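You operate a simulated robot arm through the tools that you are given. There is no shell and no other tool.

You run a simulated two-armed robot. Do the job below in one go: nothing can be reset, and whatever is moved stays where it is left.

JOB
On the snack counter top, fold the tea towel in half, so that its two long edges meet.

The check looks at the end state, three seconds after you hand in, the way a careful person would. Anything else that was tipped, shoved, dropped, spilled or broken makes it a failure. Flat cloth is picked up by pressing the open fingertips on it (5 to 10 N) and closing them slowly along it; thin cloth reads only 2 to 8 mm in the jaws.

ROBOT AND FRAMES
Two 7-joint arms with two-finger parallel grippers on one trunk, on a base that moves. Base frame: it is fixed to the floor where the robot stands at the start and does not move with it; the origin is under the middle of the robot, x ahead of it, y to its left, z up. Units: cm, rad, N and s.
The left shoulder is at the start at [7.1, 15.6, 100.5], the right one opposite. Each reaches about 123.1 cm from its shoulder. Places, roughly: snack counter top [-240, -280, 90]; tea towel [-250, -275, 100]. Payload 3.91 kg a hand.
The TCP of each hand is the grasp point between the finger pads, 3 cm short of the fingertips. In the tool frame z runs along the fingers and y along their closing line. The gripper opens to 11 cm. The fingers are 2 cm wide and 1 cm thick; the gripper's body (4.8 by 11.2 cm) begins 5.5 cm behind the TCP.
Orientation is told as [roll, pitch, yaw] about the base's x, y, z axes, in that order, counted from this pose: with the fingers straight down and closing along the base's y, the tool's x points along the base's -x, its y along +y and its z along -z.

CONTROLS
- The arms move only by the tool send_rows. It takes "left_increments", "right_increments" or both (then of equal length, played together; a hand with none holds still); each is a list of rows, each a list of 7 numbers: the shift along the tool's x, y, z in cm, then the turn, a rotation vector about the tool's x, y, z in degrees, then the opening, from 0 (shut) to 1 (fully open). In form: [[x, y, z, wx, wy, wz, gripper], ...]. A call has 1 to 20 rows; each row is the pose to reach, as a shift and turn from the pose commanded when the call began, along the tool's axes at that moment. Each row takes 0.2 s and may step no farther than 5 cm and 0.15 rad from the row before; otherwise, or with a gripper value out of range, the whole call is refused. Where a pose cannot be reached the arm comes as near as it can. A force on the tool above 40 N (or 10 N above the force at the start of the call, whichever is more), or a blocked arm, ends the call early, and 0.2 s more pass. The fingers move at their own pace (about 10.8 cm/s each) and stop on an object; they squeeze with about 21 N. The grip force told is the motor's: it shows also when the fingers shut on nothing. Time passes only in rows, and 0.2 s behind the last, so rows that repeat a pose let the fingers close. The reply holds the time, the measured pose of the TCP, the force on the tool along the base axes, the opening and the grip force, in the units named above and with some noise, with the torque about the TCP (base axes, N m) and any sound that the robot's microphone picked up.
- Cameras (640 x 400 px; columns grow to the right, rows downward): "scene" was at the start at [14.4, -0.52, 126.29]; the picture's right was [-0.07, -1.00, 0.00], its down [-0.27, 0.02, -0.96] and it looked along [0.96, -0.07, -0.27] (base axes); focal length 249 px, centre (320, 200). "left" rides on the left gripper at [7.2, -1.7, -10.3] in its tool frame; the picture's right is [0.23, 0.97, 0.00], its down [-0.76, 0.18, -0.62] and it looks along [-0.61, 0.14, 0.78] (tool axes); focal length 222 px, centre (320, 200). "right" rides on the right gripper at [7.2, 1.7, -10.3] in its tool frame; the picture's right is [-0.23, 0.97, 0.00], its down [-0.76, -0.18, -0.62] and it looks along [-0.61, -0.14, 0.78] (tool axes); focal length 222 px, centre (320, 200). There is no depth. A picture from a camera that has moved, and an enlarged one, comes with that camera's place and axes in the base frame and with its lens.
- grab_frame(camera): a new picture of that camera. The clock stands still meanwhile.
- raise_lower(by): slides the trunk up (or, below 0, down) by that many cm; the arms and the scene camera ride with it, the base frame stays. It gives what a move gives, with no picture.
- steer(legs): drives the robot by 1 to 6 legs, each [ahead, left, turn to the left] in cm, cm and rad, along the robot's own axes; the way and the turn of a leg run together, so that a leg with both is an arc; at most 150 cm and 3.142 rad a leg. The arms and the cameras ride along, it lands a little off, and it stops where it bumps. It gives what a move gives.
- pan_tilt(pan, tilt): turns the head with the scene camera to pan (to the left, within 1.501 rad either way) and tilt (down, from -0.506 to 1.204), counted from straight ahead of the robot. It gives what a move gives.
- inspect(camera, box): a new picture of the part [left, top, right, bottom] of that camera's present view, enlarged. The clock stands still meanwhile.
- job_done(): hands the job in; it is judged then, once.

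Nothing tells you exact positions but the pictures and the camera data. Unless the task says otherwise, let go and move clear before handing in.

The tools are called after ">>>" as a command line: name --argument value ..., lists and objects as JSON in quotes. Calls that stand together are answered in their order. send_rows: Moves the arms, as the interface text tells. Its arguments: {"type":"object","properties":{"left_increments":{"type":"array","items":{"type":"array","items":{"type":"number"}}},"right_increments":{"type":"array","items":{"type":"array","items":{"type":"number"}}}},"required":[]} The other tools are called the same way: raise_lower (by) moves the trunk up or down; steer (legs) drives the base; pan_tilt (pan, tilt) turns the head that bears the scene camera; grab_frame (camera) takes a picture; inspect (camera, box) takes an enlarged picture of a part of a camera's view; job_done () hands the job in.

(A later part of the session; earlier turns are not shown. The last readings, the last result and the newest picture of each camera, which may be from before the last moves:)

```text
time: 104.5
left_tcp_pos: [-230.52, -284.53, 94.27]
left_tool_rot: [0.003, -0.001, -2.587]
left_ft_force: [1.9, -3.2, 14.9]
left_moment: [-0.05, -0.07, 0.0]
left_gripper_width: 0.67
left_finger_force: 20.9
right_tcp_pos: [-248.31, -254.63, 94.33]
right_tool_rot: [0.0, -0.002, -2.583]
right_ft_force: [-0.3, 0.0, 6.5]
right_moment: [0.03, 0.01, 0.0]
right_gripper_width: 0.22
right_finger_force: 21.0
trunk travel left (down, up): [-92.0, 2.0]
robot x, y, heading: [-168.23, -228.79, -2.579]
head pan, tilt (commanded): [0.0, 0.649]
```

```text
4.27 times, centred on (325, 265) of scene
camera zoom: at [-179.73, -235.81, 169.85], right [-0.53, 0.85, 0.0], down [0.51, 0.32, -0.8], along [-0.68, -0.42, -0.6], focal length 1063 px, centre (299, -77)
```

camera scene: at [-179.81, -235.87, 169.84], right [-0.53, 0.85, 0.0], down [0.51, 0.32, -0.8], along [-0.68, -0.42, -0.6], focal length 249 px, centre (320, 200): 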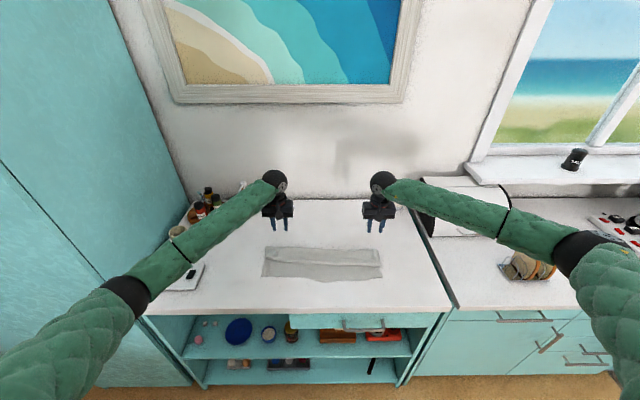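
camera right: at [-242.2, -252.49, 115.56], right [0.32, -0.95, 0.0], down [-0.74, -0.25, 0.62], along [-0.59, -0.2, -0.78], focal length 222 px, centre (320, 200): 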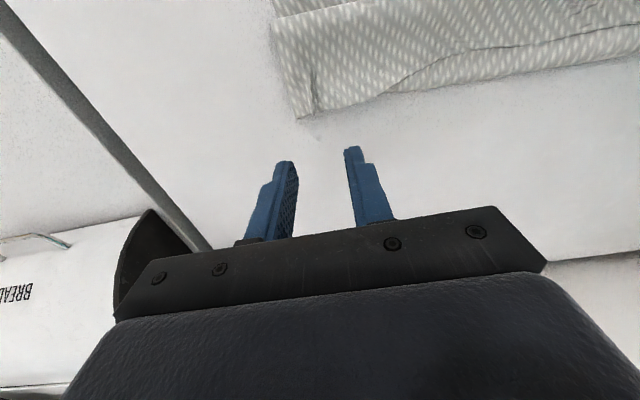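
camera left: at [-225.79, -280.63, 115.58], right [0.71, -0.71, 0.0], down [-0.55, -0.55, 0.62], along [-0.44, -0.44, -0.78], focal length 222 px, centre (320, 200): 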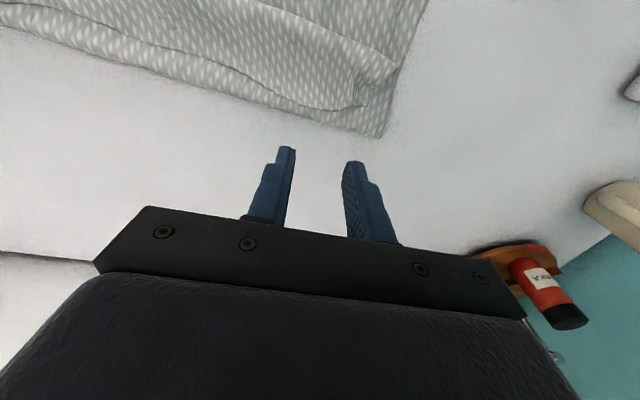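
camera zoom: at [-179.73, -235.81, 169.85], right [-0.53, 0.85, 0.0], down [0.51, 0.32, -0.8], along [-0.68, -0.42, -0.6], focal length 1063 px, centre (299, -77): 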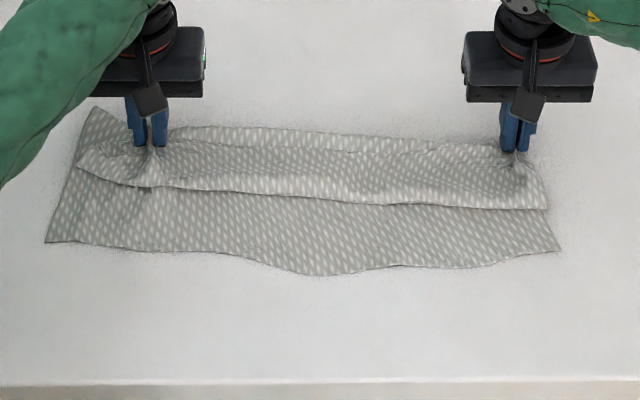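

The right hand pinched just the flap (2.2 mm), but the left got all three layers (6.7 mm). I'll reopen the left slowly while pressed to spread the cloth back, and lift the right 1 cm to confirm it has only the flap.

>>> send_rows --left_increments '[[0, 0.03, 0, 0, 0, 0, 0.1], [0, 0.07, 0, 0, 0, 0, 0.125], [0, 0.1, 0, 0, 0, 0, 0.15], [0, 0.13, 0, 0, 0, 0, 0.175], [0, 0.17, 0, 0, 0, 0, 0.2], [0, 0.2, 0, 0, 0, 0, 0.225], [0, 0.25, 0, 0, 0, 0, 0.25], [0, 0.3, 0, 0, 0, 0, 0.275], [0, 0.4, 0, 0, 0, 0, 0.3], [0, 0.4, 0, 0, 0, 0, 0.32], [0, 0.4, -0.3, 0, 0, 0, 0.32], [0, 0.4, -1, 0, 0, 0, 0.32], [0, 0.4, -2, 0, 0, 0, 0.32]]' --right_increments '[[0, 0, 0, 0, 0, 0, 0], [0, 0, 0, 0, 0, 0, 0], [0, 0, 0, 0, 0, 0, 0], [0, 0, 0, 0, 0, 0, 0], [0, 0, 0, 0, 0, 0, 0], [0, 0, 0, 0, 0, 0, 0], [0, 0, 0, 0, 0, 0, 0], [0, 0, 0, 0, 0, 0, 0], [0, 0, 0, 0, 0, 0, 0], [0, 0, -0.4, 0, 0, 0, 0], [0, 0, -0.8, 0, 0, 0, 0], [0, 0, -1.2, 0, 0, 0, 0], [0, 0, -1.2, 0, 0, 0, 0]]'

>>> inspect --camera "left" --box '[200, 60, 440, 260]'

>>> inspect --camera "right" --box '[200, 60, 440, 260]'

>>> inspect --camera "scene" --box '[250, 230, 400, 300]'

```text
time: 107.3
left_tcp_pos: [-230.33, -284.78, 96.04]
left_tool_rot: [0.005, -0.001, -2.587]
left_ft_force: [-0.5, -0.7, 0.3]
left_moment: [-0.01, 0.0, -0.01]
left_gripper_width: 3.53
left_finger_force: 0.1
right_tcp_pos: [-248.53, -254.75, 95.35]
right_tool_rot: [-0.001, 0.001, -2.584]
right_ft_force: [0.8, -0.7, 0.3]
right_moment: [0.01, -0.01, 0.0]
right_gripper_width: 0.22
right_finger_force: 20.9
trunk travel left (down, up): [-92.0, 2.0]
robot x, y, heading: [-168.41, -228.82, -2.581]
head pan, tilt (commanded): [0.0, 0.649]
```

```text
2.00 times, centred on (320, 160) of left
camera zoom: at [-225.14, -279.37, 106.55], right [0.71, -0.71, 0.0], down [-0.56, -0.55, 0.62], along [-0.44, -0.44, -0.78], focal length 444 px, centre (320, 280)
```

zoom: 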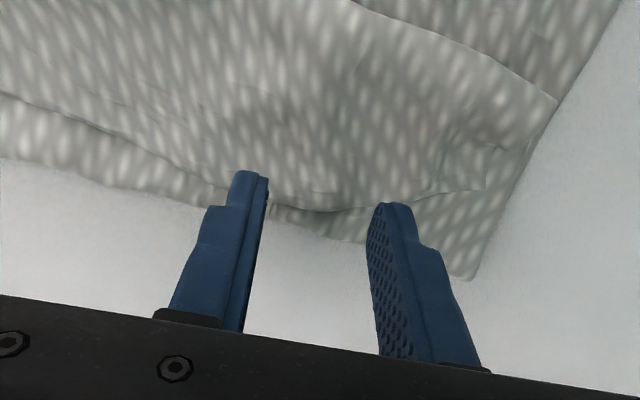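

```text
2.00 times, centred on (320, 160) of right
camera zoom: at [-241.42, -252.48, 105.68], right [0.32, -0.95, 0.0], down [-0.74, -0.25, 0.62], along [-0.59, -0.2, -0.78], focal length 444 px, centre (320, 280)
```

zoom: 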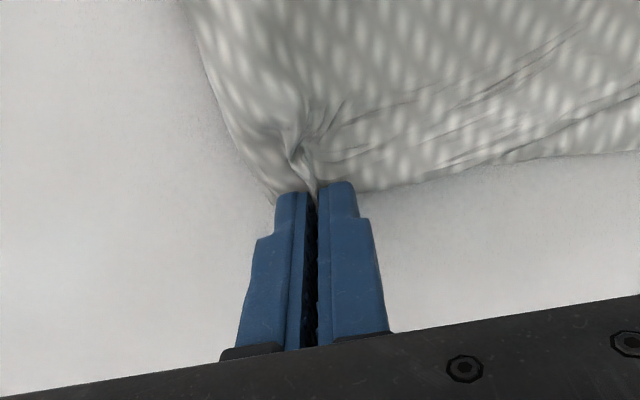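

```text
4.27 times, centred on (325, 265) of scene
camera zoom: at [-179.9, -235.9, 169.82], right [-0.53, 0.85, 0.0], down [0.51, 0.32, -0.8], along [-0.68, -0.42, -0.6], focal length 1063 px, centre (299, -77)
```

zoom: 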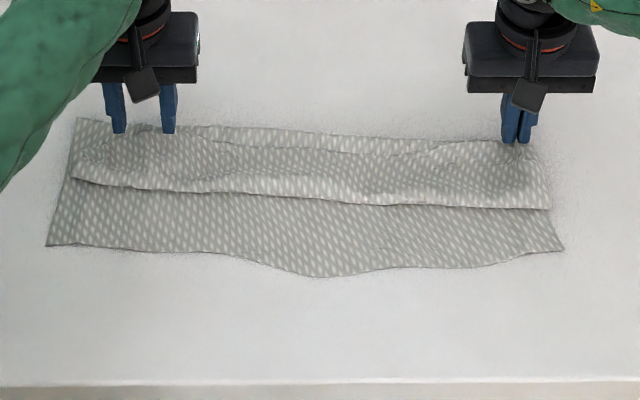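

The left cloth spread back nicely and the right holds only the flap. I'll retry the left with a lighter press and a smaller opening.

>>> send_rows --left_increments '[[-0.2, 0, 0.8, 0, 0, 0, 0.2], [-0.3, 0, 1.5, 0, 0, 0, 0.2], [-0.3, 0, 1.8, 0, 0, 0, 0.2], [-0.3, 0, 1.9, 0, 0, 0, 0.2]]'

```text
time: 108.3
left_tcp_pos: [-230.7, -284.9, 94.29]
left_tool_rot: [0.005, -0.002, -2.587]
left_ft_force: [-1.1, -0.2, 4.2]
left_moment: [0.01, 0.02, -0.02]
left_gripper_width: 2.19
left_finger_force: 0.1
right_tcp_pos: [-248.49, -254.72, 95.45]
right_tool_rot: [0.0, 0.0, -2.584]
right_ft_force: [-0.3, 0.3, -0.1]
right_moment: [0.02, 0.03, 0.0]
right_gripper_width: 0.2
right_finger_force: 21.3
trunk travel left (down, up): [-92.0, 2.0]
robot x, y, heading: [-168.45, -228.41, -2.586]
head pan, tilt (commanded): [0.0, 0.649]
```

Left presses 4 N; I'll close while easing upward slightly so only the top layer is gathered.

>>> send_rows --left_increments '[[0, 0, -0.04, 0, 0, 0, 0.2], [0, -0.02, -0.04, 0, 0, 0, 0.18], [0, -0.04, -0.05, 0, 0, 0, 0.16], [0, -0.06, -0.06, 0, 0, 0, 0.14], [0, -0.08, -0.07, 0, 0, 0, 0.12], [0, -0.1, -0.08, 0, 0, 0, 0.1], [0, -0.12, -0.1, 0, 0, 0, 0.08], [0, -0.14, -0.12, 0, 0, 0, 0.06], [0, -0.16, -0.14, 0, 0, 0, 0.04], [0, -0.18, -0.16, 0, 0, 0, 0.02], [0, -0.2, -0.18, 0, 0, 0, 0.0], [0, -0.2, -0.2, 0, 0, 0, 0.0], [0, -0.2, -0.2, 0, 0, 0, 0.0], [0, -0.2, -0.2, 0, 0, 0, 0.0]]'

>>> inspect --camera "left" --box '[200, 60, 440, 260]'

>>> inspect --camera "scene" --box '[250, 230, 400, 300]'

```text
time: 111.3
left_tcp_pos: [-230.84, -284.76, 94.54]
left_tool_rot: [0.004, 0.001, -2.586]
left_ft_force: [0.0, 0.2, 0.2]
left_moment: [0.01, -0.01, 0.02]
left_gripper_width: 0.23
left_finger_force: 20.9
right_tcp_pos: [-248.45, -254.79, 95.29]
right_tool_rot: [0.001, 0.0, -2.582]
right_ft_force: [-0.1, -0.1, 0.9]
right_moment: [-0.02, -0.03, -0.01]
right_gripper_width: 0.22
right_finger_force: 21.1
trunk travel left (down, up): [-92.0, 2.0]
robot x, y, heading: [-168.0, -228.57, -2.577]
head pan, tilt (commanded): [0.0, 0.649]
```

```text
2.00 times, centred on (320, 160) of left
camera zoom: at [-225.59, -279.34, 104.94], right [0.71, -0.71, 0.0], down [-0.56, -0.55, 0.62], along [-0.44, -0.44, -0.78], focal length 444 px, centre (320, 280)
```

zoom: 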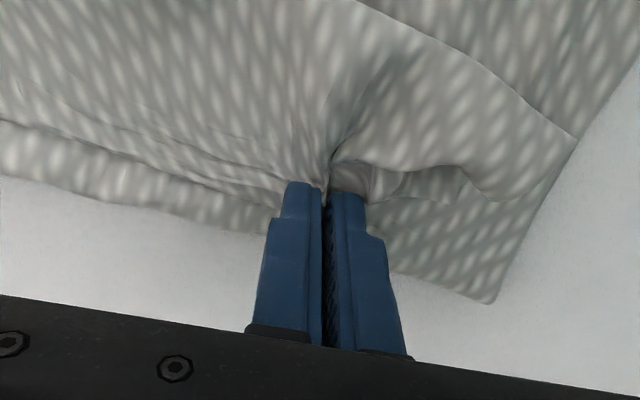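

```text
4.27 times, centred on (325, 265) of scene
camera zoom: at [-179.92, -235.91, 169.82], right [-0.53, 0.85, 0.0], down [0.51, 0.32, -0.8], along [-0.68, -0.42, -0.61], focal length 1063 px, centre (299, -77)
```

zoom: 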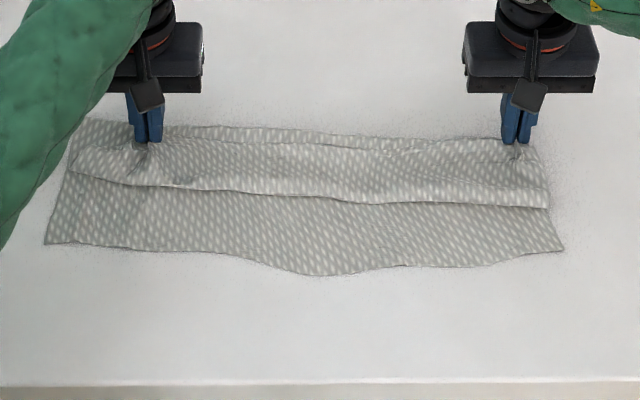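

Both hands now hold just the flap's single layer (2.2-2.3 mm). I'll lift it high enough to reopen the fold, then carry it over toward the front.

>>> send_rows --left_increments '[[0, 0, -1.4, 0, 0, 0, 0], [0, 0, -2.8, 0, 0, 0, 0], [-0.7, 0, -5.8, 0, 0, 0, 0], [-1.6, 0, -8.8, 0, 0, 0, 0], [-2.2, 0, -11.3, 0, 0, 0, 0], [-2.2, 0, -11.3, 0, 0, 0, 0]]' --right_increments '[[-0.5, 0, -1.0, 0, 0, 0, 0], [-1.0, 0, -2.0, 0, 0, 0, 0], [-1.7, 0, -5.0, 0, 0, 0, 0], [-2.6, 0, -8.0, 0, 0, 0, 0], [-3.2, 0, -10.5, 0, 0, 0, 0], [-3.2, 0, -10.5, 0, 0, 0, 0]]'

>>> inspect --camera "scene" --box '[250, 200, 400, 300]'

>>> grab_frame --camera "left"

>>> grab_frame --camera "right"

```text
time: 112.7
left_tcp_pos: [-232.69, -285.94, 105.9]
left_tool_rot: [0.006, -0.001, -2.587]
left_ft_force: [-0.5, 1.5, 0.4]
left_moment: [0.01, 0.01, -0.01]
left_gripper_width: 0.2
left_finger_force: 21.2
right_tcp_pos: [-251.23, -256.52, 105.97]
right_tool_rot: [0.0, 0.0, -2.585]
right_ft_force: [-0.1, 0.0, -0.6]
right_moment: [0.0, -0.02, 0.02]
right_gripper_width: 0.2
right_finger_force: 21.2
trunk travel left (down, up): [-92.0, 2.0]
robot x, y, heading: [-168.03, -228.82, -2.583]
head pan, tilt (commanded): [0.0, 0.649]
```

```text
4.00 times, centred on (325, 250) of scene
camera zoom: at [-179.93, -235.92, 169.82], right [-0.53, 0.85, 0.0], down [0.51, 0.32, -0.8], along [-0.67, -0.42, -0.61], focal length 997 px, centre (300, 0)
```

zoom: 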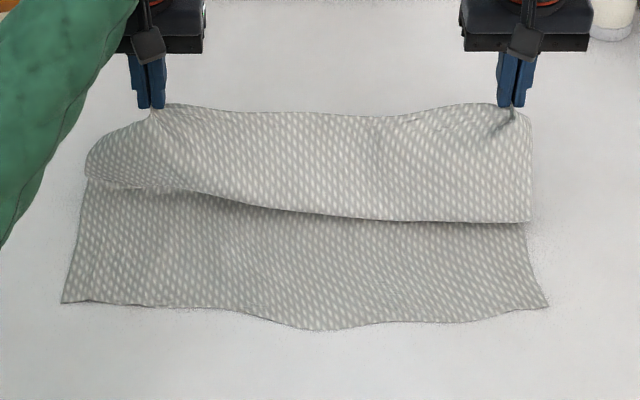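

```text
taken
camera left: at [-227.49, -280.62, 116.29], right [0.71, -0.71, 0.0], down [-0.56, -0.55, 0.62], along [-0.44, -0.44, -0.78], focal length 222 px, centre (320, 200)
```

left: 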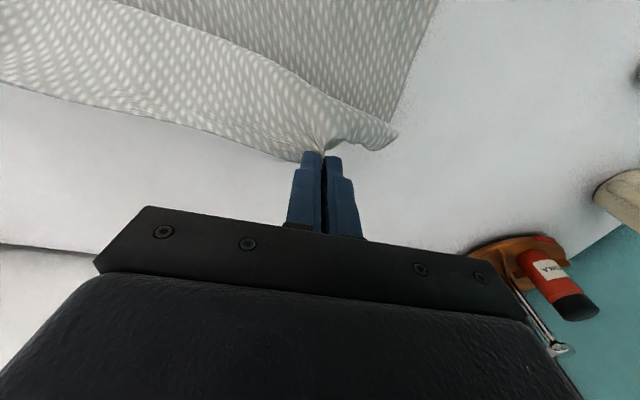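

```text
taken
camera right: at [-244.1, -254.25, 116.37], right [0.32, -0.95, 0.0], down [-0.74, -0.25, 0.62], along [-0.59, -0.2, -0.78], focal length 222 px, centre (320, 200)
```

right: 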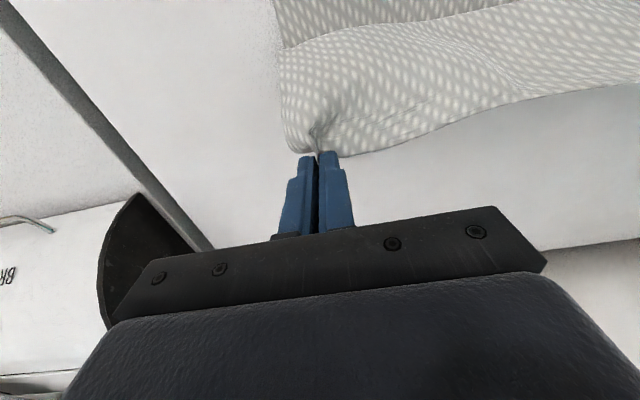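

The flap is up and the fold reopened. Now I'll swing it over toward the front, tilting the hands moderately.

>>> send_rows --left_increments '[[2.29, 0, -0.54, 0, -6, 0, 0], [4.73, 0, -0.3, 0, -12, 0, 0], [7.16, 0, 0.76, 0, -18, 0, 0], [9.29, 0, 2.35, 0, -24, 0, 0], [11.1, 0, 4.26, 0, -30, 0, 0], [12.64, 0, 6.24, 0, -34, 0, 0], [12.64, 0, 6.24, 0, -34, 0, 0]]' --right_increments '[[2.29, 0, -0.54, 0, -6, 0, 0], [4.73, 0, -0.3, 0, -12, 0, 0], [7.16, 0, 0.76, 0, -18, 0, 0], [9.29, 0, 2.35, 0, -24, 0, 0], [11.1, 0, 4.26, 0, -30, 0, 0], [12.64, 0, 6.24, 0, -34, 0, 0], [12.64, 0, 6.24, 0, -34, 0, 0]]'

>>> grab_frame --camera "scene"

>>> inspect --camera "scene" --box '[250, 200, 400, 300]'

>>> grab_frame --camera "left"

>>> grab_frame --camera "right"

```text
time: 114.3
left_tcp_pos: [-221.99, -279.33, 99.32]
left_tool_rot: [0.005, -0.595, -2.588]
left_ft_force: [0.1, 0.5, 0.5]
left_moment: [0.02, 0.01, -0.04]
left_gripper_width: 0.21
left_finger_force: 21.3
right_tcp_pos: [-240.67, -249.78, 99.9]
right_tool_rot: [-0.001, -0.594, -2.583]
right_ft_force: [-0.2, 0.1, -0.2]
right_moment: [0.0, 0.0, 0.0]
right_gripper_width: 0.22
right_finger_force: 21.0
trunk travel left (down, up): [-92.0, 2.0]
robot x, y, heading: [-167.96, -228.52, -2.582]
head pan, tilt (commanded): [0.0, 0.649]
```

```text
taken
camera scene: at [-179.94, -235.95, 169.82], right [-0.53, 0.85, 0.0], down [0.51, 0.32, -0.8], along [-0.67, -0.42, -0.61], focal length 249 px, centre (320, 200)
```

scene: 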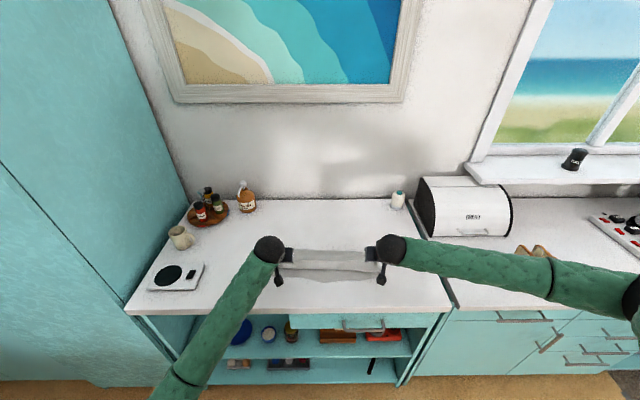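

```text
4.00 times, centred on (325, 250) of scene
camera zoom: at [-179.94, -235.95, 169.82], right [-0.53, 0.85, 0.0], down [0.51, 0.32, -0.8], along [-0.67, -0.42, -0.61], focal length 997 px, centre (300, 0)
```

zoom: 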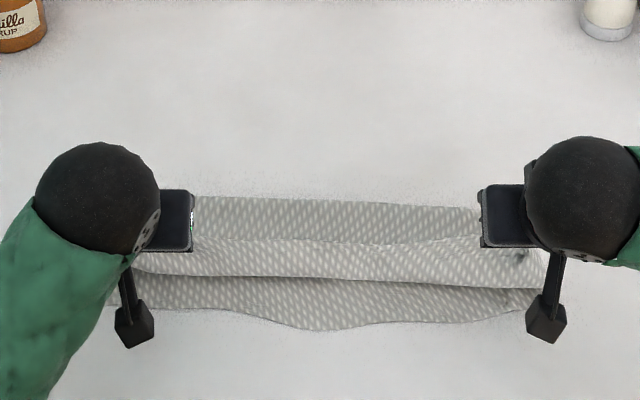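

```text
taken
camera left: at [-212.85, -271.6, 104.02], right [0.67, -0.73, -0.12], down [-0.15, -0.3, 0.94], along [-0.72, -0.62, -0.31], focal length 222 px, centre (320, 200)
```

left: 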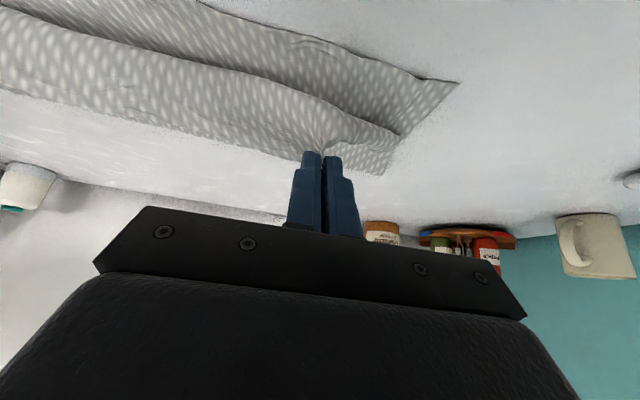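

```text
taken
camera right: at [-229.65, -245.05, 104.32], right [0.36, -0.93, 0.13], down [-0.33, 0.0, 0.94], along [-0.87, -0.38, -0.31], focal length 222 px, centre (320, 200)
```

right: 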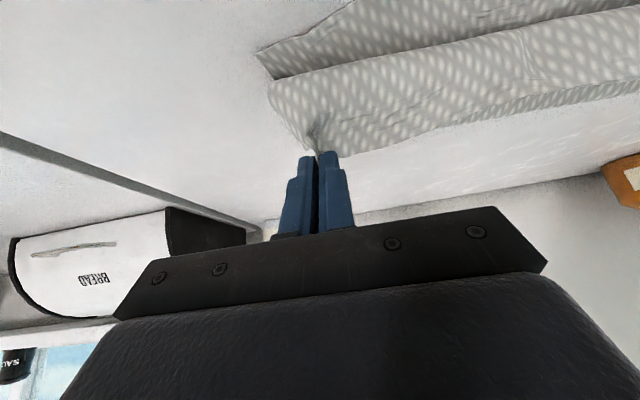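

The flap now stands almost upright at f≈336, but the fold line has slipped to about 346 again, so the edge would overshoot by 3-4 cm. I'll back up and land the turn-over point farther back first.

>>> send_rows --left_increments '[[-2.5, 0, -0.48, 0, 0, 0, 0], [-4.83, 0, -0.35, 0, 0, 0, 0], [-5.93, 0, 0.88, 0, 0, 0, 0], [-4.97, 0, 2.64, 0, 0, 0, 0], [-3.69, 0, 4.19, 0, 0, 0, 0], [-2.62, 0, 5.4, 0, 0, 0, 0], [-2.62, 0, 5.4, 0, 0, 0, 0]]' --right_increments '[[-2.5, 0, -0.48, 0, 0, 0, 0], [-4.83, 0, -0.35, 0, 0, 0, 0], [-5.93, 0, 0.88, 0, 0, 0, 0], [-4.97, 0, 2.64, 0, 0, 0, 0], [-3.69, 0, 4.19, 0, 0, 0, 0], [-2.4, 0, 5.73, 0, 0, 0, 0], [-2.4, 0, 5.73, 0, 0, 0, 0]]'

>>> inspect --camera "scene" --box '[250, 200, 400, 300]'

>>> grab_frame --camera "left"

>>> grab_frame --camera "right"

```text
time: 115.9
left_tcp_pos: [-226.47, -281.95, 96.54]
left_tool_rot: [0.007, -0.594, -2.588]
left_ft_force: [0.8, 1.1, 0.3]
left_moment: [0.01, 0.08, 0.02]
left_gripper_width: 0.23
left_finger_force: 21.2
right_tcp_pos: [-244.92, -252.42, 96.33]
right_tool_rot: [0.0, -0.594, -2.582]
right_ft_force: [0.3, -0.2, 0.6]
right_moment: [-0.02, -0.02, 0.01]
right_gripper_width: 0.21
right_finger_force: 21.3
trunk travel left (down, up): [-92.0, 2.0]
robot x, y, heading: [-168.21, -228.78, -2.58]
head pan, tilt (commanded): [0.0, 0.649]
```

```text
4.00 times, centred on (325, 250) of scene
camera zoom: at [-179.88, -235.91, 169.83], right [-0.53, 0.85, 0.0], down [0.51, 0.32, -0.8], along [-0.68, -0.42, -0.6], focal length 997 px, centre (300, 0)
```

zoom: 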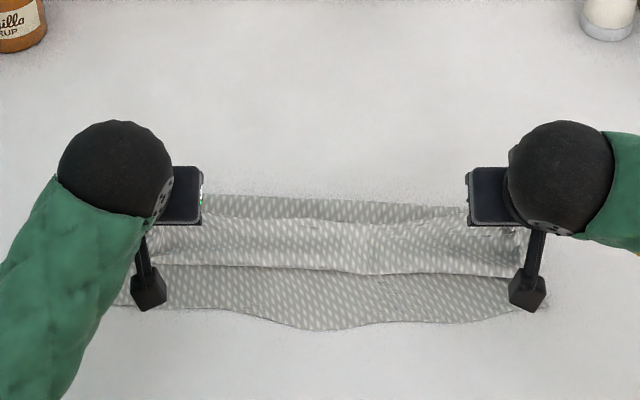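

```text
taken
camera left: at [-217.4, -274.26, 101.14], right [0.67, -0.73, -0.12], down [-0.15, -0.3, 0.94], along [-0.72, -0.62, -0.31], focal length 222 px, centre (320, 200)
```

left: 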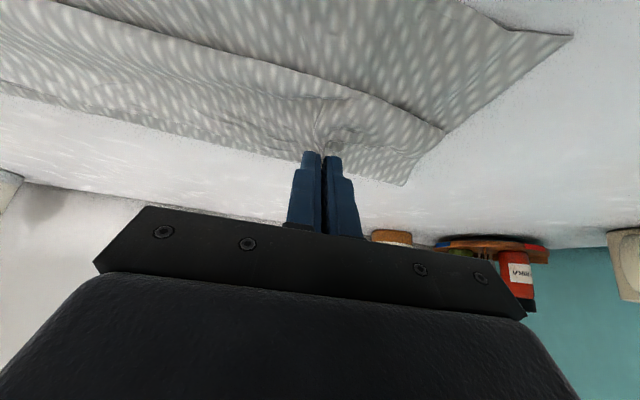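

```text
taken
camera right: at [-233.97, -247.79, 100.92], right [0.36, -0.93, 0.13], down [-0.33, 0.0, 0.94], along [-0.87, -0.38, -0.31], focal length 222 px, centre (320, 200)
```

right: 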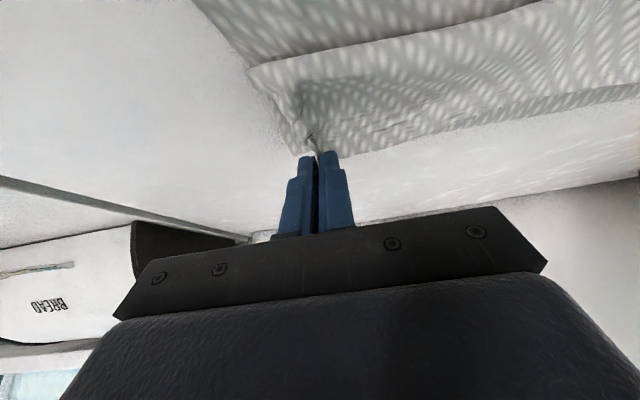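

The fold line is still about 2 cm too far forward. I'll lift higher and farther back to reopen it fully, and lower at f≈346.7.

>>> send_rows --left_increments '[[-2.51, 0, -1.92, 0, 0, 0, 0], [-5.44, 0, -3.57, 0, 0, 0, 0], [-8.49, 0, -4.51, 0, 0, 0, 0], [-10.02, 0, -4.09, 0, 0, 0, 0], [-10.02, 0, -4.09, 0, 0, 0, 0], [-10.02, 0, -4.09, 0, 0, 0, 0], [-8.2, 0, -2.3, 0, 0, 0, 0], [-6.11, 0, -0.45, 0, 0, 0, 0], [-4.15, 0, 1.36, 0, 0, 0, 0], [-3.31, 0, 2.24, 0, 0, 0, 0], [-3.31, 0, 2.24, 0, 0, 0, 0]]' --right_increments '[[-2.51, 0, -1.92, 0, 0, 0, 0], [-5.44, 0, -3.57, 0, 0, 0, 0], [-8.49, 0, -4.51, 0, 0, 0, 0], [-10.02, 0, -4.09, 0, 0, 0, 0], [-10.02, 0, -4.09, 0, 0, 0, 0], [-10.02, 0, -4.09, 0, 0, 0, 0], [-8.2, 0, -2.3, 0, 0, 0, 0], [-6.11, 0, -0.45, 0, 0, 0, 0], [-4.15, 0, 1.36, 0, 0, 0, 0], [-3.31, 0, 2.24, 0, 0, 0, 0], [-3.31, 0, 2.24, 0, 0, 0, 0]]'

>>> inspect --camera "scene" --box '[250, 200, 400, 300]'

>>> grab_frame --camera "left"

>>> grab_frame --camera "right"

```text
time: 118.3
left_tcp_pos: [-229.72, -284.09, 96.44]
left_tool_rot: [0.005, -0.593, -2.589]
left_ft_force: [-0.5, 0.6, 0.0]
left_moment: [0.02, 0.0, -0.01]
left_gripper_width: 0.24
left_finger_force: 21.3
right_tcp_pos: [-248.26, -254.61, 96.12]
right_tool_rot: [0.0, -0.593, -2.583]
right_ft_force: [0.6, -0.1, 0.5]
right_moment: [-0.01, -0.02, 0.01]
right_gripper_width: 0.21
right_finger_force: 20.7
trunk travel left (down, up): [-92.0, 2.0]
robot x, y, heading: [-168.61, -228.72, -2.585]
head pan, tilt (commanded): [0.0, 0.649]
```

```text
4.00 times, centred on (325, 250) of scene
camera zoom: at [-179.89, -235.89, 169.83], right [-0.53, 0.85, 0.0], down [0.51, 0.32, -0.8], along [-0.68, -0.42, -0.6], focal length 997 px, centre (300, 0)
```

zoom: 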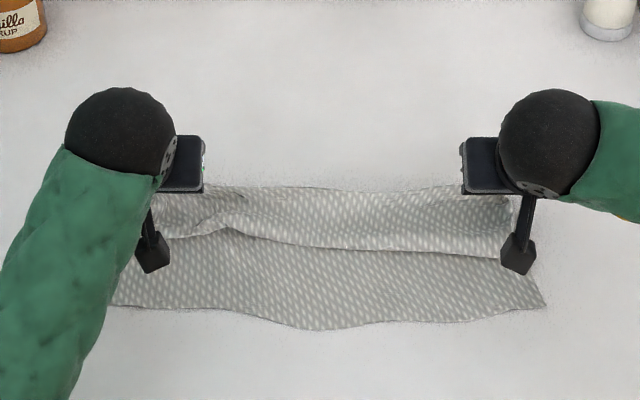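

```text
taken
camera left: at [-220.54, -276.36, 101.15], right [0.67, -0.73, -0.12], down [-0.15, -0.3, 0.94], along [-0.72, -0.62, -0.31], focal length 222 px, centre (320, 200)
```

left: 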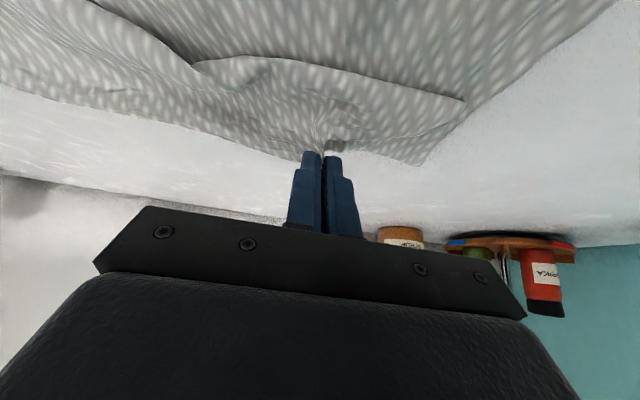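

```text
taken
camera right: at [-237.32, -249.86, 100.63], right [0.36, -0.93, 0.13], down [-0.33, 0.0, 0.94], along [-0.87, -0.38, -0.31], focal length 222 px, centre (320, 200)
```

right: 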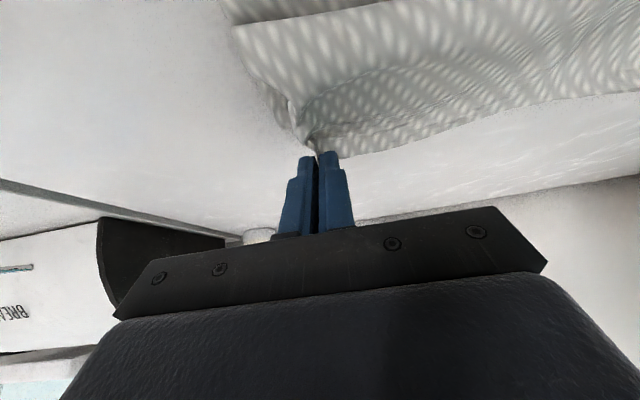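

The fold on the left is now right (≈348.4), but on the right it is still near 345.5 because the cloth was never pulled taut. I'll lift until the cloth is stretched straight, then lower so the rear of the bottom half falls back flat.

>>> send_rows --left_increments '[[-2.63, 0, -2.45, 0, 0, 0, 0], [-5.25, 0, -4.9, 0, 0, 0, 0], [-7.71, 0, -7.46, 0, 0, 0, 0], [-9.56, 0, -9.83, 0, 0, 0, 0], [-9.56, 0, -9.83, 0, 0, 0, 0], [-9.56, 0, -9.83, 0, 0, 0, 0]]' --right_increments '[[-2.63, 0, -2.45, 0, 0, 0, 0], [-5.25, 0, -4.9, 0, 0, 0, 0], [-7.71, 0, -7.46, 0, 0, 0, 0], [-9.56, 0, -9.83, 0, 0, 0, 0], [-9.56, 0, -9.83, 0, 0, 0, 0], [-9.56, 0, -9.83, 0, 0, 0, 0]]'

>>> inspect --camera "scene" --box '[250, 200, 400, 300]'

>>> grab_frame --camera "left"

>>> grab_frame --camera "right"

```text
time: 119.7
left_tcp_pos: [-231.71, -285.34, 109.85]
left_tool_rot: [0.006, -0.593, -2.591]
left_ft_force: [0.2, 0.9, 0.3]
left_moment: [0.05, 0.01, 0.02]
left_gripper_width: 0.22
left_finger_force: 20.7
right_tcp_pos: [-250.39, -255.72, 109.58]
right_tool_rot: [0.001, -0.595, -2.584]
right_ft_force: [0.4, -0.8, 0.1]
right_moment: [-0.05, 0.01, 0.03]
right_gripper_width: 0.21
right_finger_force: 20.9
trunk travel left (down, up): [-92.0, 2.0]
robot x, y, heading: [-168.47, -228.89, -2.581]
head pan, tilt (commanded): [0.0, 0.649]
```

```text
4.00 times, centred on (325, 250) of scene
camera zoom: at [-179.92, -235.91, 169.82], right [-0.53, 0.85, 0.0], down [0.51, 0.32, -0.8], along [-0.68, -0.42, -0.61], focal length 997 px, centre (300, 0)
```

zoom: 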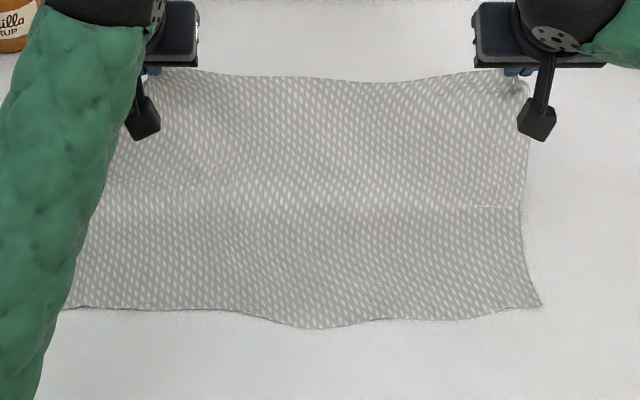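

```text
taken
camera left: at [-222.6, -277.55, 114.54], right [0.67, -0.73, -0.12], down [-0.15, -0.3, 0.94], along [-0.72, -0.62, -0.31], focal length 222 px, centre (320, 200)
```

left: 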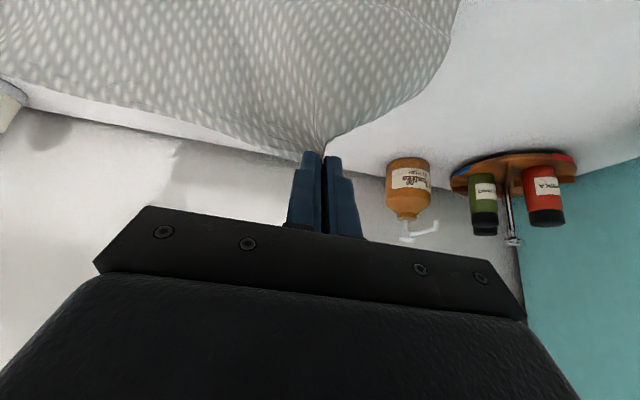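

```text
taken
camera right: at [-239.42, -251.09, 114.14], right [0.36, -0.93, 0.13], down [-0.33, 0.0, 0.94], along [-0.87, -0.38, -0.31], focal length 222 px, centre (320, 200)
```

right: 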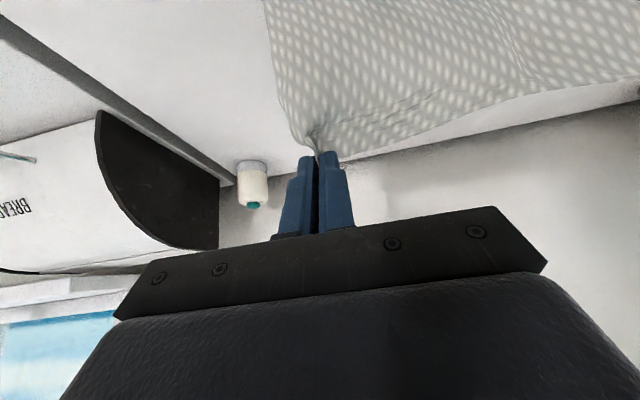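

The towel is stretched clean again with only small strips in the fingers and the front edge unmoved. Next I lower a little so the bottom half settles with the fold at f≈349.

>>> send_rows --left_increments '[[0.9, 0, 1.69, 0, 0, 0, 0], [1.68, 0, 2.85, 0, 0, 0, 0], [1.68, 0, 2.85, 0, 0, 0, 0], [1.68, 0, 2.85, 0, 0, 0, 0]]' --right_increments '[[0.9, 0, 1.69, 0, 0, 0, 0], [1.68, 0, 2.85, 0, 0, 0, 0], [1.68, 0, 2.85, 0, 0, 0, 0], [1.68, 0, 2.85, 0, 0, 0, 0]]'

>>> inspect --camera "scene" --box '[250, 200, 400, 300]'

>>> grab_frame --camera "right"

```text
time: 120.7
left_tcp_pos: [-232.04, -285.35, 106.73]
left_tool_rot: [0.006, -0.593, -2.591]
left_ft_force: [-0.4, 0.7, 0.2]
left_moment: [0.03, 0.02, -0.01]
left_gripper_width: 0.2
left_finger_force: 21.2
right_tcp_pos: [-250.52, -255.73, 106.46]
right_tool_rot: [-0.001, -0.595, -2.582]
right_ft_force: [-0.6, -0.1, -0.4]
right_moment: [-0.05, -0.02, -0.02]
right_gripper_width: 0.19
right_finger_force: 20.8
trunk travel left (down, up): [-92.0, 2.0]
robot x, y, heading: [-168.34, -228.83, -2.583]
head pan, tilt (commanded): [0.0, 0.649]
```

```text
4.00 times, centred on (325, 250) of scene
camera zoom: at [-179.95, -235.92, 169.82], right [-0.53, 0.85, 0.0], down [0.51, 0.32, -0.8], along [-0.67, -0.42, -0.61], focal length 997 px, centre (300, 0)
```

zoom: 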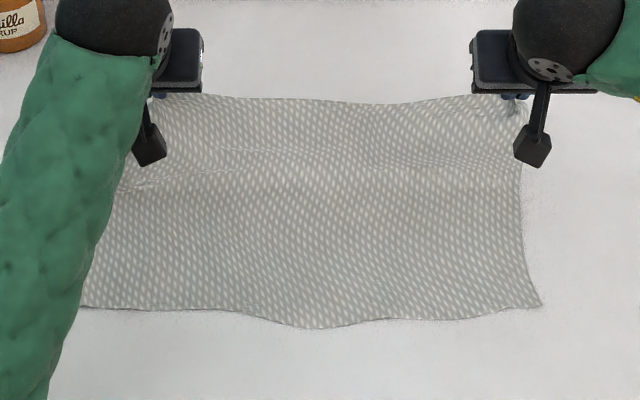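

```text
taken
camera right: at [-239.67, -251.07, 110.96], right [0.36, -0.93, 0.13], down [-0.33, 0.0, 0.94], along [-0.87, -0.38, -0.31], focal length 222 px, centre (320, 200)
```

right: 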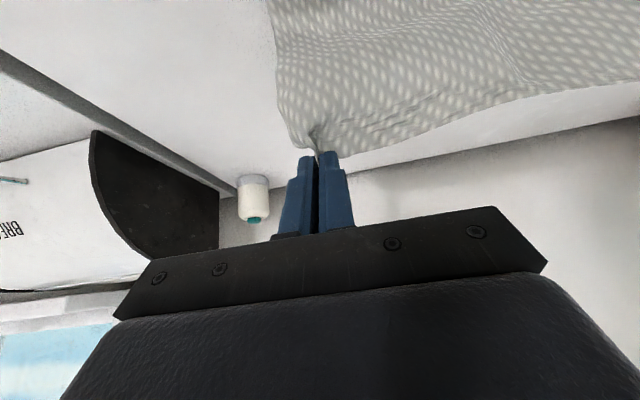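

The cloth hangs with a belly toward me because the hands are only tilted 34°. I'll tilt both to about 55° in place so it hangs straighter, watching the reach.

>>> send_rows --left_increments '[[0.28, 0, 0.03, 0, -5.5, 0, 0], [0.56, 0, 0.08, 0, -11, 0, 0], [0.75, 0, 0.12, 0, -16.5, 0, 0], [0.83, 0, 0.15, 0, -21, 0, 0], [0.83, 0, 0.15, 0, -21, 0, 0]]' --right_increments '[[0.28, 0, 0.03, 0, -5.5, 0, 0], [0.56, 0, 0.08, 0, -11, 0, 0], [0.75, 0, 0.12, 0, -16.5, 0, 0], [0.83, 0, 0.15, 0, -21, 0, 0], [0.83, 0, 0.15, 0, -21, 0, 0]]'

>>> grab_frame --camera "scene"

>>> grab_frame --camera "right"

```text
time: 121.9
left_tcp_pos: [-231.58, -285.02, 106.07]
left_tool_rot: [0.009, -0.962, -2.593]
left_ft_force: [-0.7, 0.5, -0.4]
left_moment: [0.03, -0.02, -0.01]
left_gripper_width: 0.21
left_finger_force: 21.0
right_tcp_pos: [-250.13, -255.6, 105.98]
right_tool_rot: [0.0, -0.882, -2.583]
right_ft_force: [0.0, -0.3, 0.4]
right_moment: [0.03, -0.02, 0.02]
right_gripper_width: 0.22
right_finger_force: 21.3
right hand out of reach, approached as far as the arm can: row 4, 5
trunk travel left (down, up): [-92.0, 2.0]
robot x, y, heading: [-168.22, -229.02, -2.585]
head pan, tilt (commanded): [0.0, 0.649]
```

```text
taken
camera scene: at [-179.95, -235.89, 169.82], right [-0.53, 0.85, 0.0], down [0.51, 0.32, -0.8], along [-0.68, -0.42, -0.61], focal length 249 px, centre (320, 200)
```

scene: 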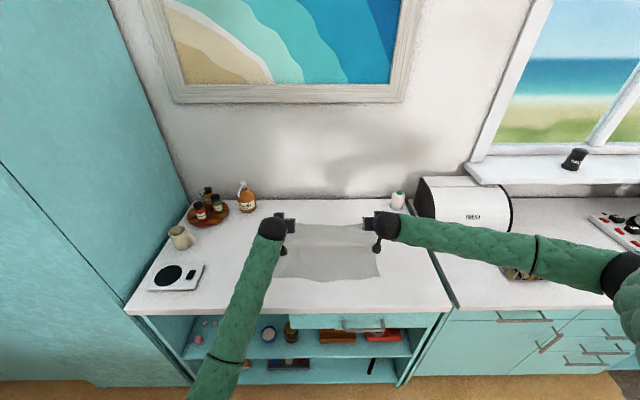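

```text
taken
camera right: at [-238.54, -250.46, 107.01], right [0.39, -0.9, 0.18], down [-0.1, 0.15, 0.98], along [-0.91, -0.4, -0.03], focal length 222 px, centre (320, 200)
```

right: 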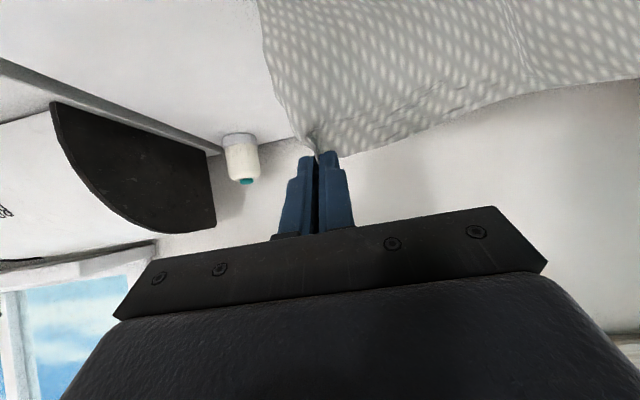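

Left reached 55°, right tops out near 50°, good enough. Now stage one: lower the edge at f≈344.5 so the fold settles at about 348.5.

>>> send_rows --left_increments '[[1.76, 0, 0.62, 0, 0, 0, 0], [3.52, 0, 1.24, 0, 0, 0, 0], [5.24, 0, 1.58, 0, 0, 0, 0], [6.95, 0, 1.92, 0, 0, 0, 0], [8.55, 0, 2.07, 0, 0, 0, 0], [10.08, 0, 2.15, 0, 0, 0, 0], [11.02, 0, 2.2, 0, 0, 0, 0], [11.02, 0, 2.2, 0, 0, 0, 0]]' --right_increments '[[1.71, 0, 0.76, 0, 0, 0, 0], [3.42, 0, 1.52, 0, 0, 0, 0], [5.1, 0, 2.0, 0, 0, 0, 0], [6.78, 0, 2.47, 0, 0, 0, 0], [8.37, 0, 2.75, 0, 0, 0, 0], [9.88, 0, 2.95, 0, 0, 0, 0], [10.81, 0, 3.08, 0, 0, 0, 0], [10.81, 0, 3.08, 0, 0, 0, 0]]'

>>> inspect --camera "scene" --box '[250, 200, 400, 300]'

>>> grab_frame --camera "left"

>>> grab_frame --camera "right"

```text
time: 123.7
left_tcp_pos: [-227.57, -282.74, 96.02]
left_tool_rot: [0.007, -0.958, -2.594]
left_ft_force: [-2.0, 3.1, 1.4]
left_moment: [0.02, 0.08, -0.07]
left_gripper_width: 0.22
left_finger_force: 21.0
right_tcp_pos: [-249.69, -255.24, 104.25]
right_tool_rot: [0.002, -0.877, -2.584]
right_ft_force: [1.5, -2.5, -0.9]
right_moment: [-0.05, -0.07, 0.07]
right_gripper_width: 0.22
right_finger_force: 20.9
right hand out of reach, approached as far as the arm can: row 1, 2, 3, 4, 5, 6, 7, 8
trunk travel left (down, up): [-92.0, 2.0]
robot x, y, heading: [-168.13, -229.25, -2.586]
head pan, tilt (commanded): [0.0, 0.649]
```

```text
4.00 times, centred on (325, 250) of scene
camera zoom: at [-179.9, -235.87, 169.83], right [-0.53, 0.85, 0.0], down [0.51, 0.32, -0.8], along [-0.68, -0.42, -0.6], focal length 997 px, centre (300, 0)
```

zoom: 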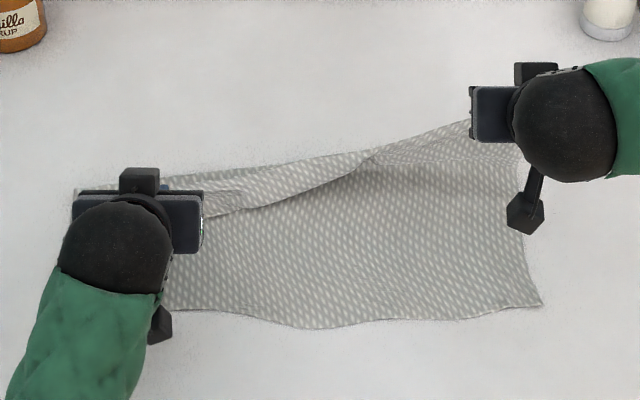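

```text
taken
camera left: at [-217.86, -274.59, 96.02], right [0.62, -0.76, -0.18], down [0.15, -0.11, 0.98], along [-0.77, -0.64, 0.05], focal length 222 px, centre (320, 200)
```

left: 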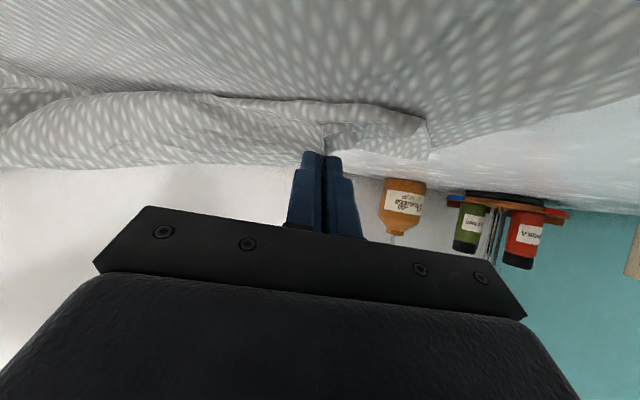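

```text
taken
camera right: at [-238.04, -250.15, 105.36], right [0.39, -0.9, 0.18], down [-0.1, 0.15, 0.98], along [-0.91, -0.41, -0.03], focal length 222 px, centre (320, 200)
```

right: 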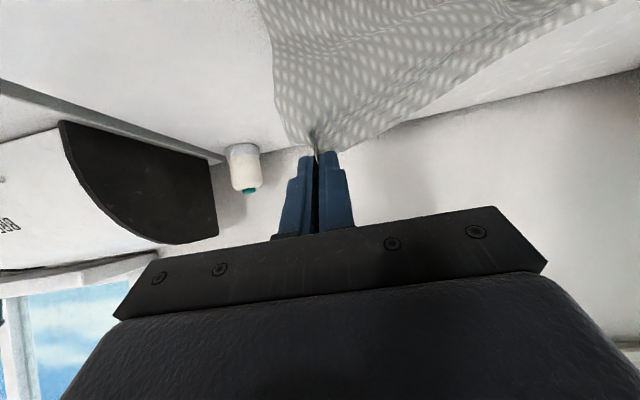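

The right arm can't hold 50° tilt while descending at this trunk height, so it stayed up. I'll untilt the right to 34° as it comes down to match the left.

>>> send_rows --right_increments '[[1.11, 0, 0.45, 0, 5.3, 0, 0], [2.6, 0, 1.11, 0, 10.3, 0, 0], [4.17, 0, 1.84, 0, 15.3, 0, 0], [5.76, 0, 2.55, 0, 16.3, 0, 0], [7.39, 0, 3.25, 0, 16.3, 0, 0], [7.39, 0, 3.25, 0, 16.3, 0, 0]]'

>>> inspect --camera "scene" --box '[250, 200, 400, 300]'

>>> grab_frame --camera "left"

>>> grab_frame --camera "right"

```text
time: 125.1
left_tcp_pos: [-227.76, -282.77, 95.87]
left_tool_rot: [0.008, -0.958, -2.591]
left_ft_force: [-1.7, 0.5, 0.1]
left_moment: [0.01, 0.02, -0.05]
left_gripper_width: 0.22
left_finger_force: 21.6
right_tcp_pos: [-247.72, -253.87, 96.94]
right_tool_rot: [0.0, -0.596, -2.584]
right_ft_force: [0.6, -1.0, -0.2]
right_moment: [-0.03, -0.01, -0.01]
right_gripper_width: 0.2
right_finger_force: 20.6
trunk travel left (down, up): [-92.0, 2.0]
robot x, y, heading: [-167.77, -228.81, -2.584]
head pan, tilt (commanded): [0.0, 0.649]
```

```text
4.00 times, centred on (325, 250) of scene
camera zoom: at [-179.88, -235.93, 169.83], right [-0.53, 0.85, 0.0], down [0.51, 0.32, -0.8], along [-0.68, -0.42, -0.6], focal length 997 px, centre (300, 0)
```

zoom: 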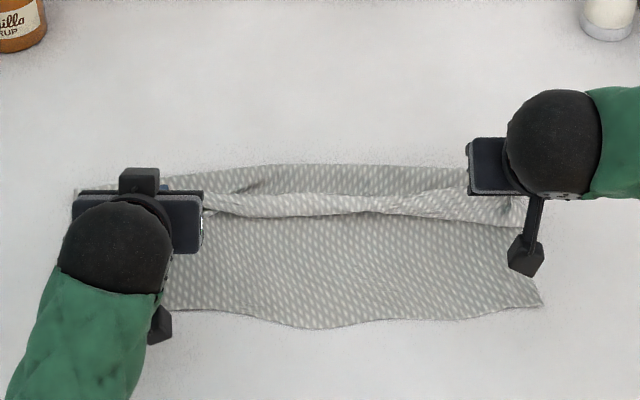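

```text
taken
camera left: at [-217.84, -274.62, 96.01], right [0.62, -0.76, -0.18], down [0.15, -0.11, 0.98], along [-0.77, -0.64, 0.05], focal length 222 px, centre (320, 200)
```

left: 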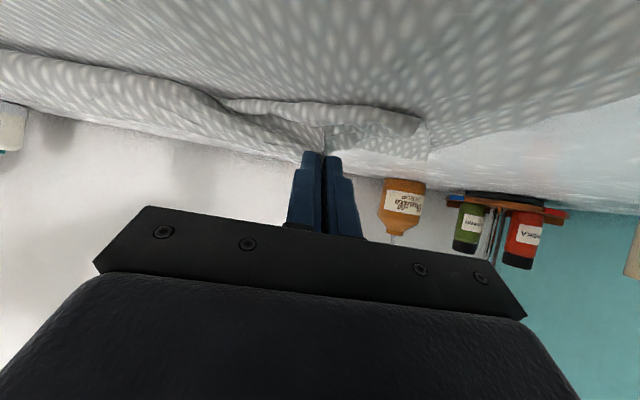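

```text
taken
camera right: at [-236.84, -249.14, 101.39], right [0.36, -0.93, 0.13], down [-0.33, 0.0, 0.94], along [-0.87, -0.38, -0.31], focal length 222 px, centre (320, 200)
```

right: 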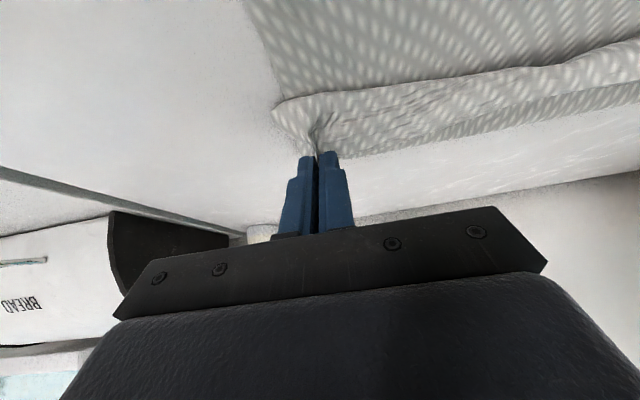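

Now the fold sits slightly far back (≈350), which is the good side: pulling the edge forward will draw it to 348.5. Stage two: swing the flap over the turn-over line toward the front.

>>> send_rows --left_increments '[[-1.48, 0, -1.28, 0, 0, 0, 0], [-1.9, 0, -3.29, 0, 0, 0, 0], [-1.3, 0, -5.19, 0, 0, 0, 0], [0.04, 0, -6.57, 0, 0, 0, 0], [1.51, 0, -6.76, 0, 0, 0, 0], [1.51, 0, -6.76, 0, 0, 0, 0]]' --right_increments '[[0.15, 0, -1.92, 0, 0, 0, 0], [0.47, 0, -3.94, 0, 0, 0, 0], [1.71, 0, -5.51, 0, 0, 0, 0], [3.45, 0, -6.32, 0, 0, 0, 0], [4.89, 0, -5.97, 0, 0, 0, 0], [4.89, 0, -5.97, 0, 0, 0, 0]]'

>>> inspect --camera "scene" --box '[250, 200, 400, 300]'

>>> grab_frame --camera "left"

>>> grab_frame --camera "right"

```text
time: 126.5
left_tcp_pos: [-222.27, -279.52, 98.38]
left_tool_rot: [0.008, -0.961, -2.593]
left_ft_force: [-0.9, 0.9, -0.8]
left_moment: [0.03, 0.04, -0.07]
left_gripper_width: 0.24
left_finger_force: 20.9
right_tcp_pos: [-241.48, -249.83, 98.83]
right_tool_rot: [-0.001, -0.6, -2.584]
right_ft_force: [1.0, -1.8, -0.8]
right_moment: [-0.05, -0.01, 0.04]
right_gripper_width: 0.23
right_finger_force: 21.1
trunk travel left (down, up): [-92.0, 2.0]
robot x, y, heading: [-168.19, -228.89, -2.585]
head pan, tilt (commanded): [0.0, 0.649]
```

```text
4.00 times, centred on (325, 250) of scene
camera zoom: at [-179.93, -235.91, 169.82], right [-0.53, 0.85, 0.0], down [0.51, 0.32, -0.8], along [-0.68, -0.42, -0.61], focal length 997 px, centre (300, 0)
```

zoom: 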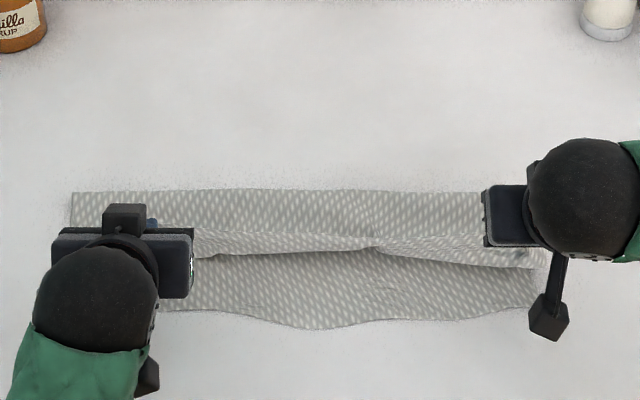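

```text
taken
camera left: at [-212.37, -271.38, 98.43], right [0.62, -0.76, -0.18], down [0.15, -0.11, 0.98], along [-0.77, -0.64, 0.05], focal length 222 px, centre (320, 200)
```

left: 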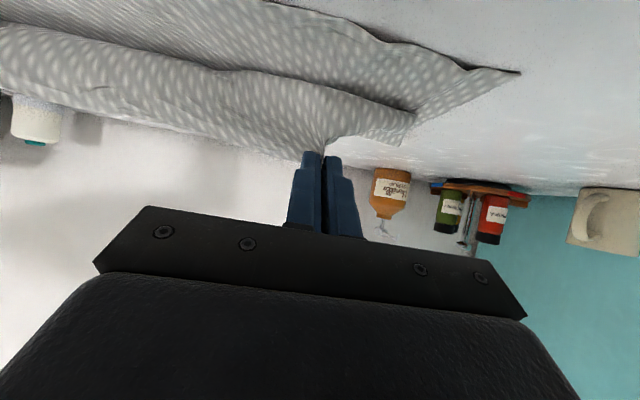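

```text
taken
camera right: at [-230.61, -245.03, 103.38], right [0.36, -0.93, 0.13], down [-0.33, 0.0, 0.94], along [-0.87, -0.38, -0.31], focal length 222 px, centre (320, 200)
```

right: 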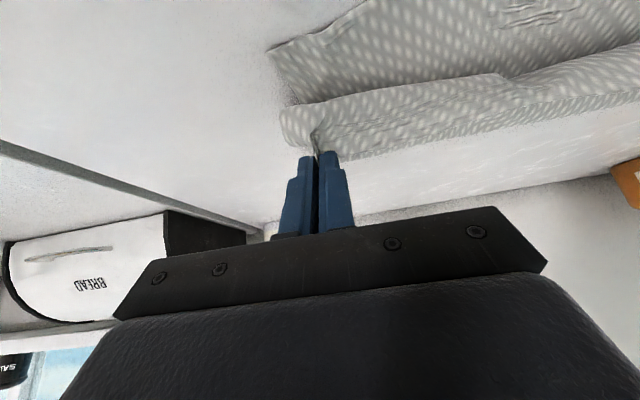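

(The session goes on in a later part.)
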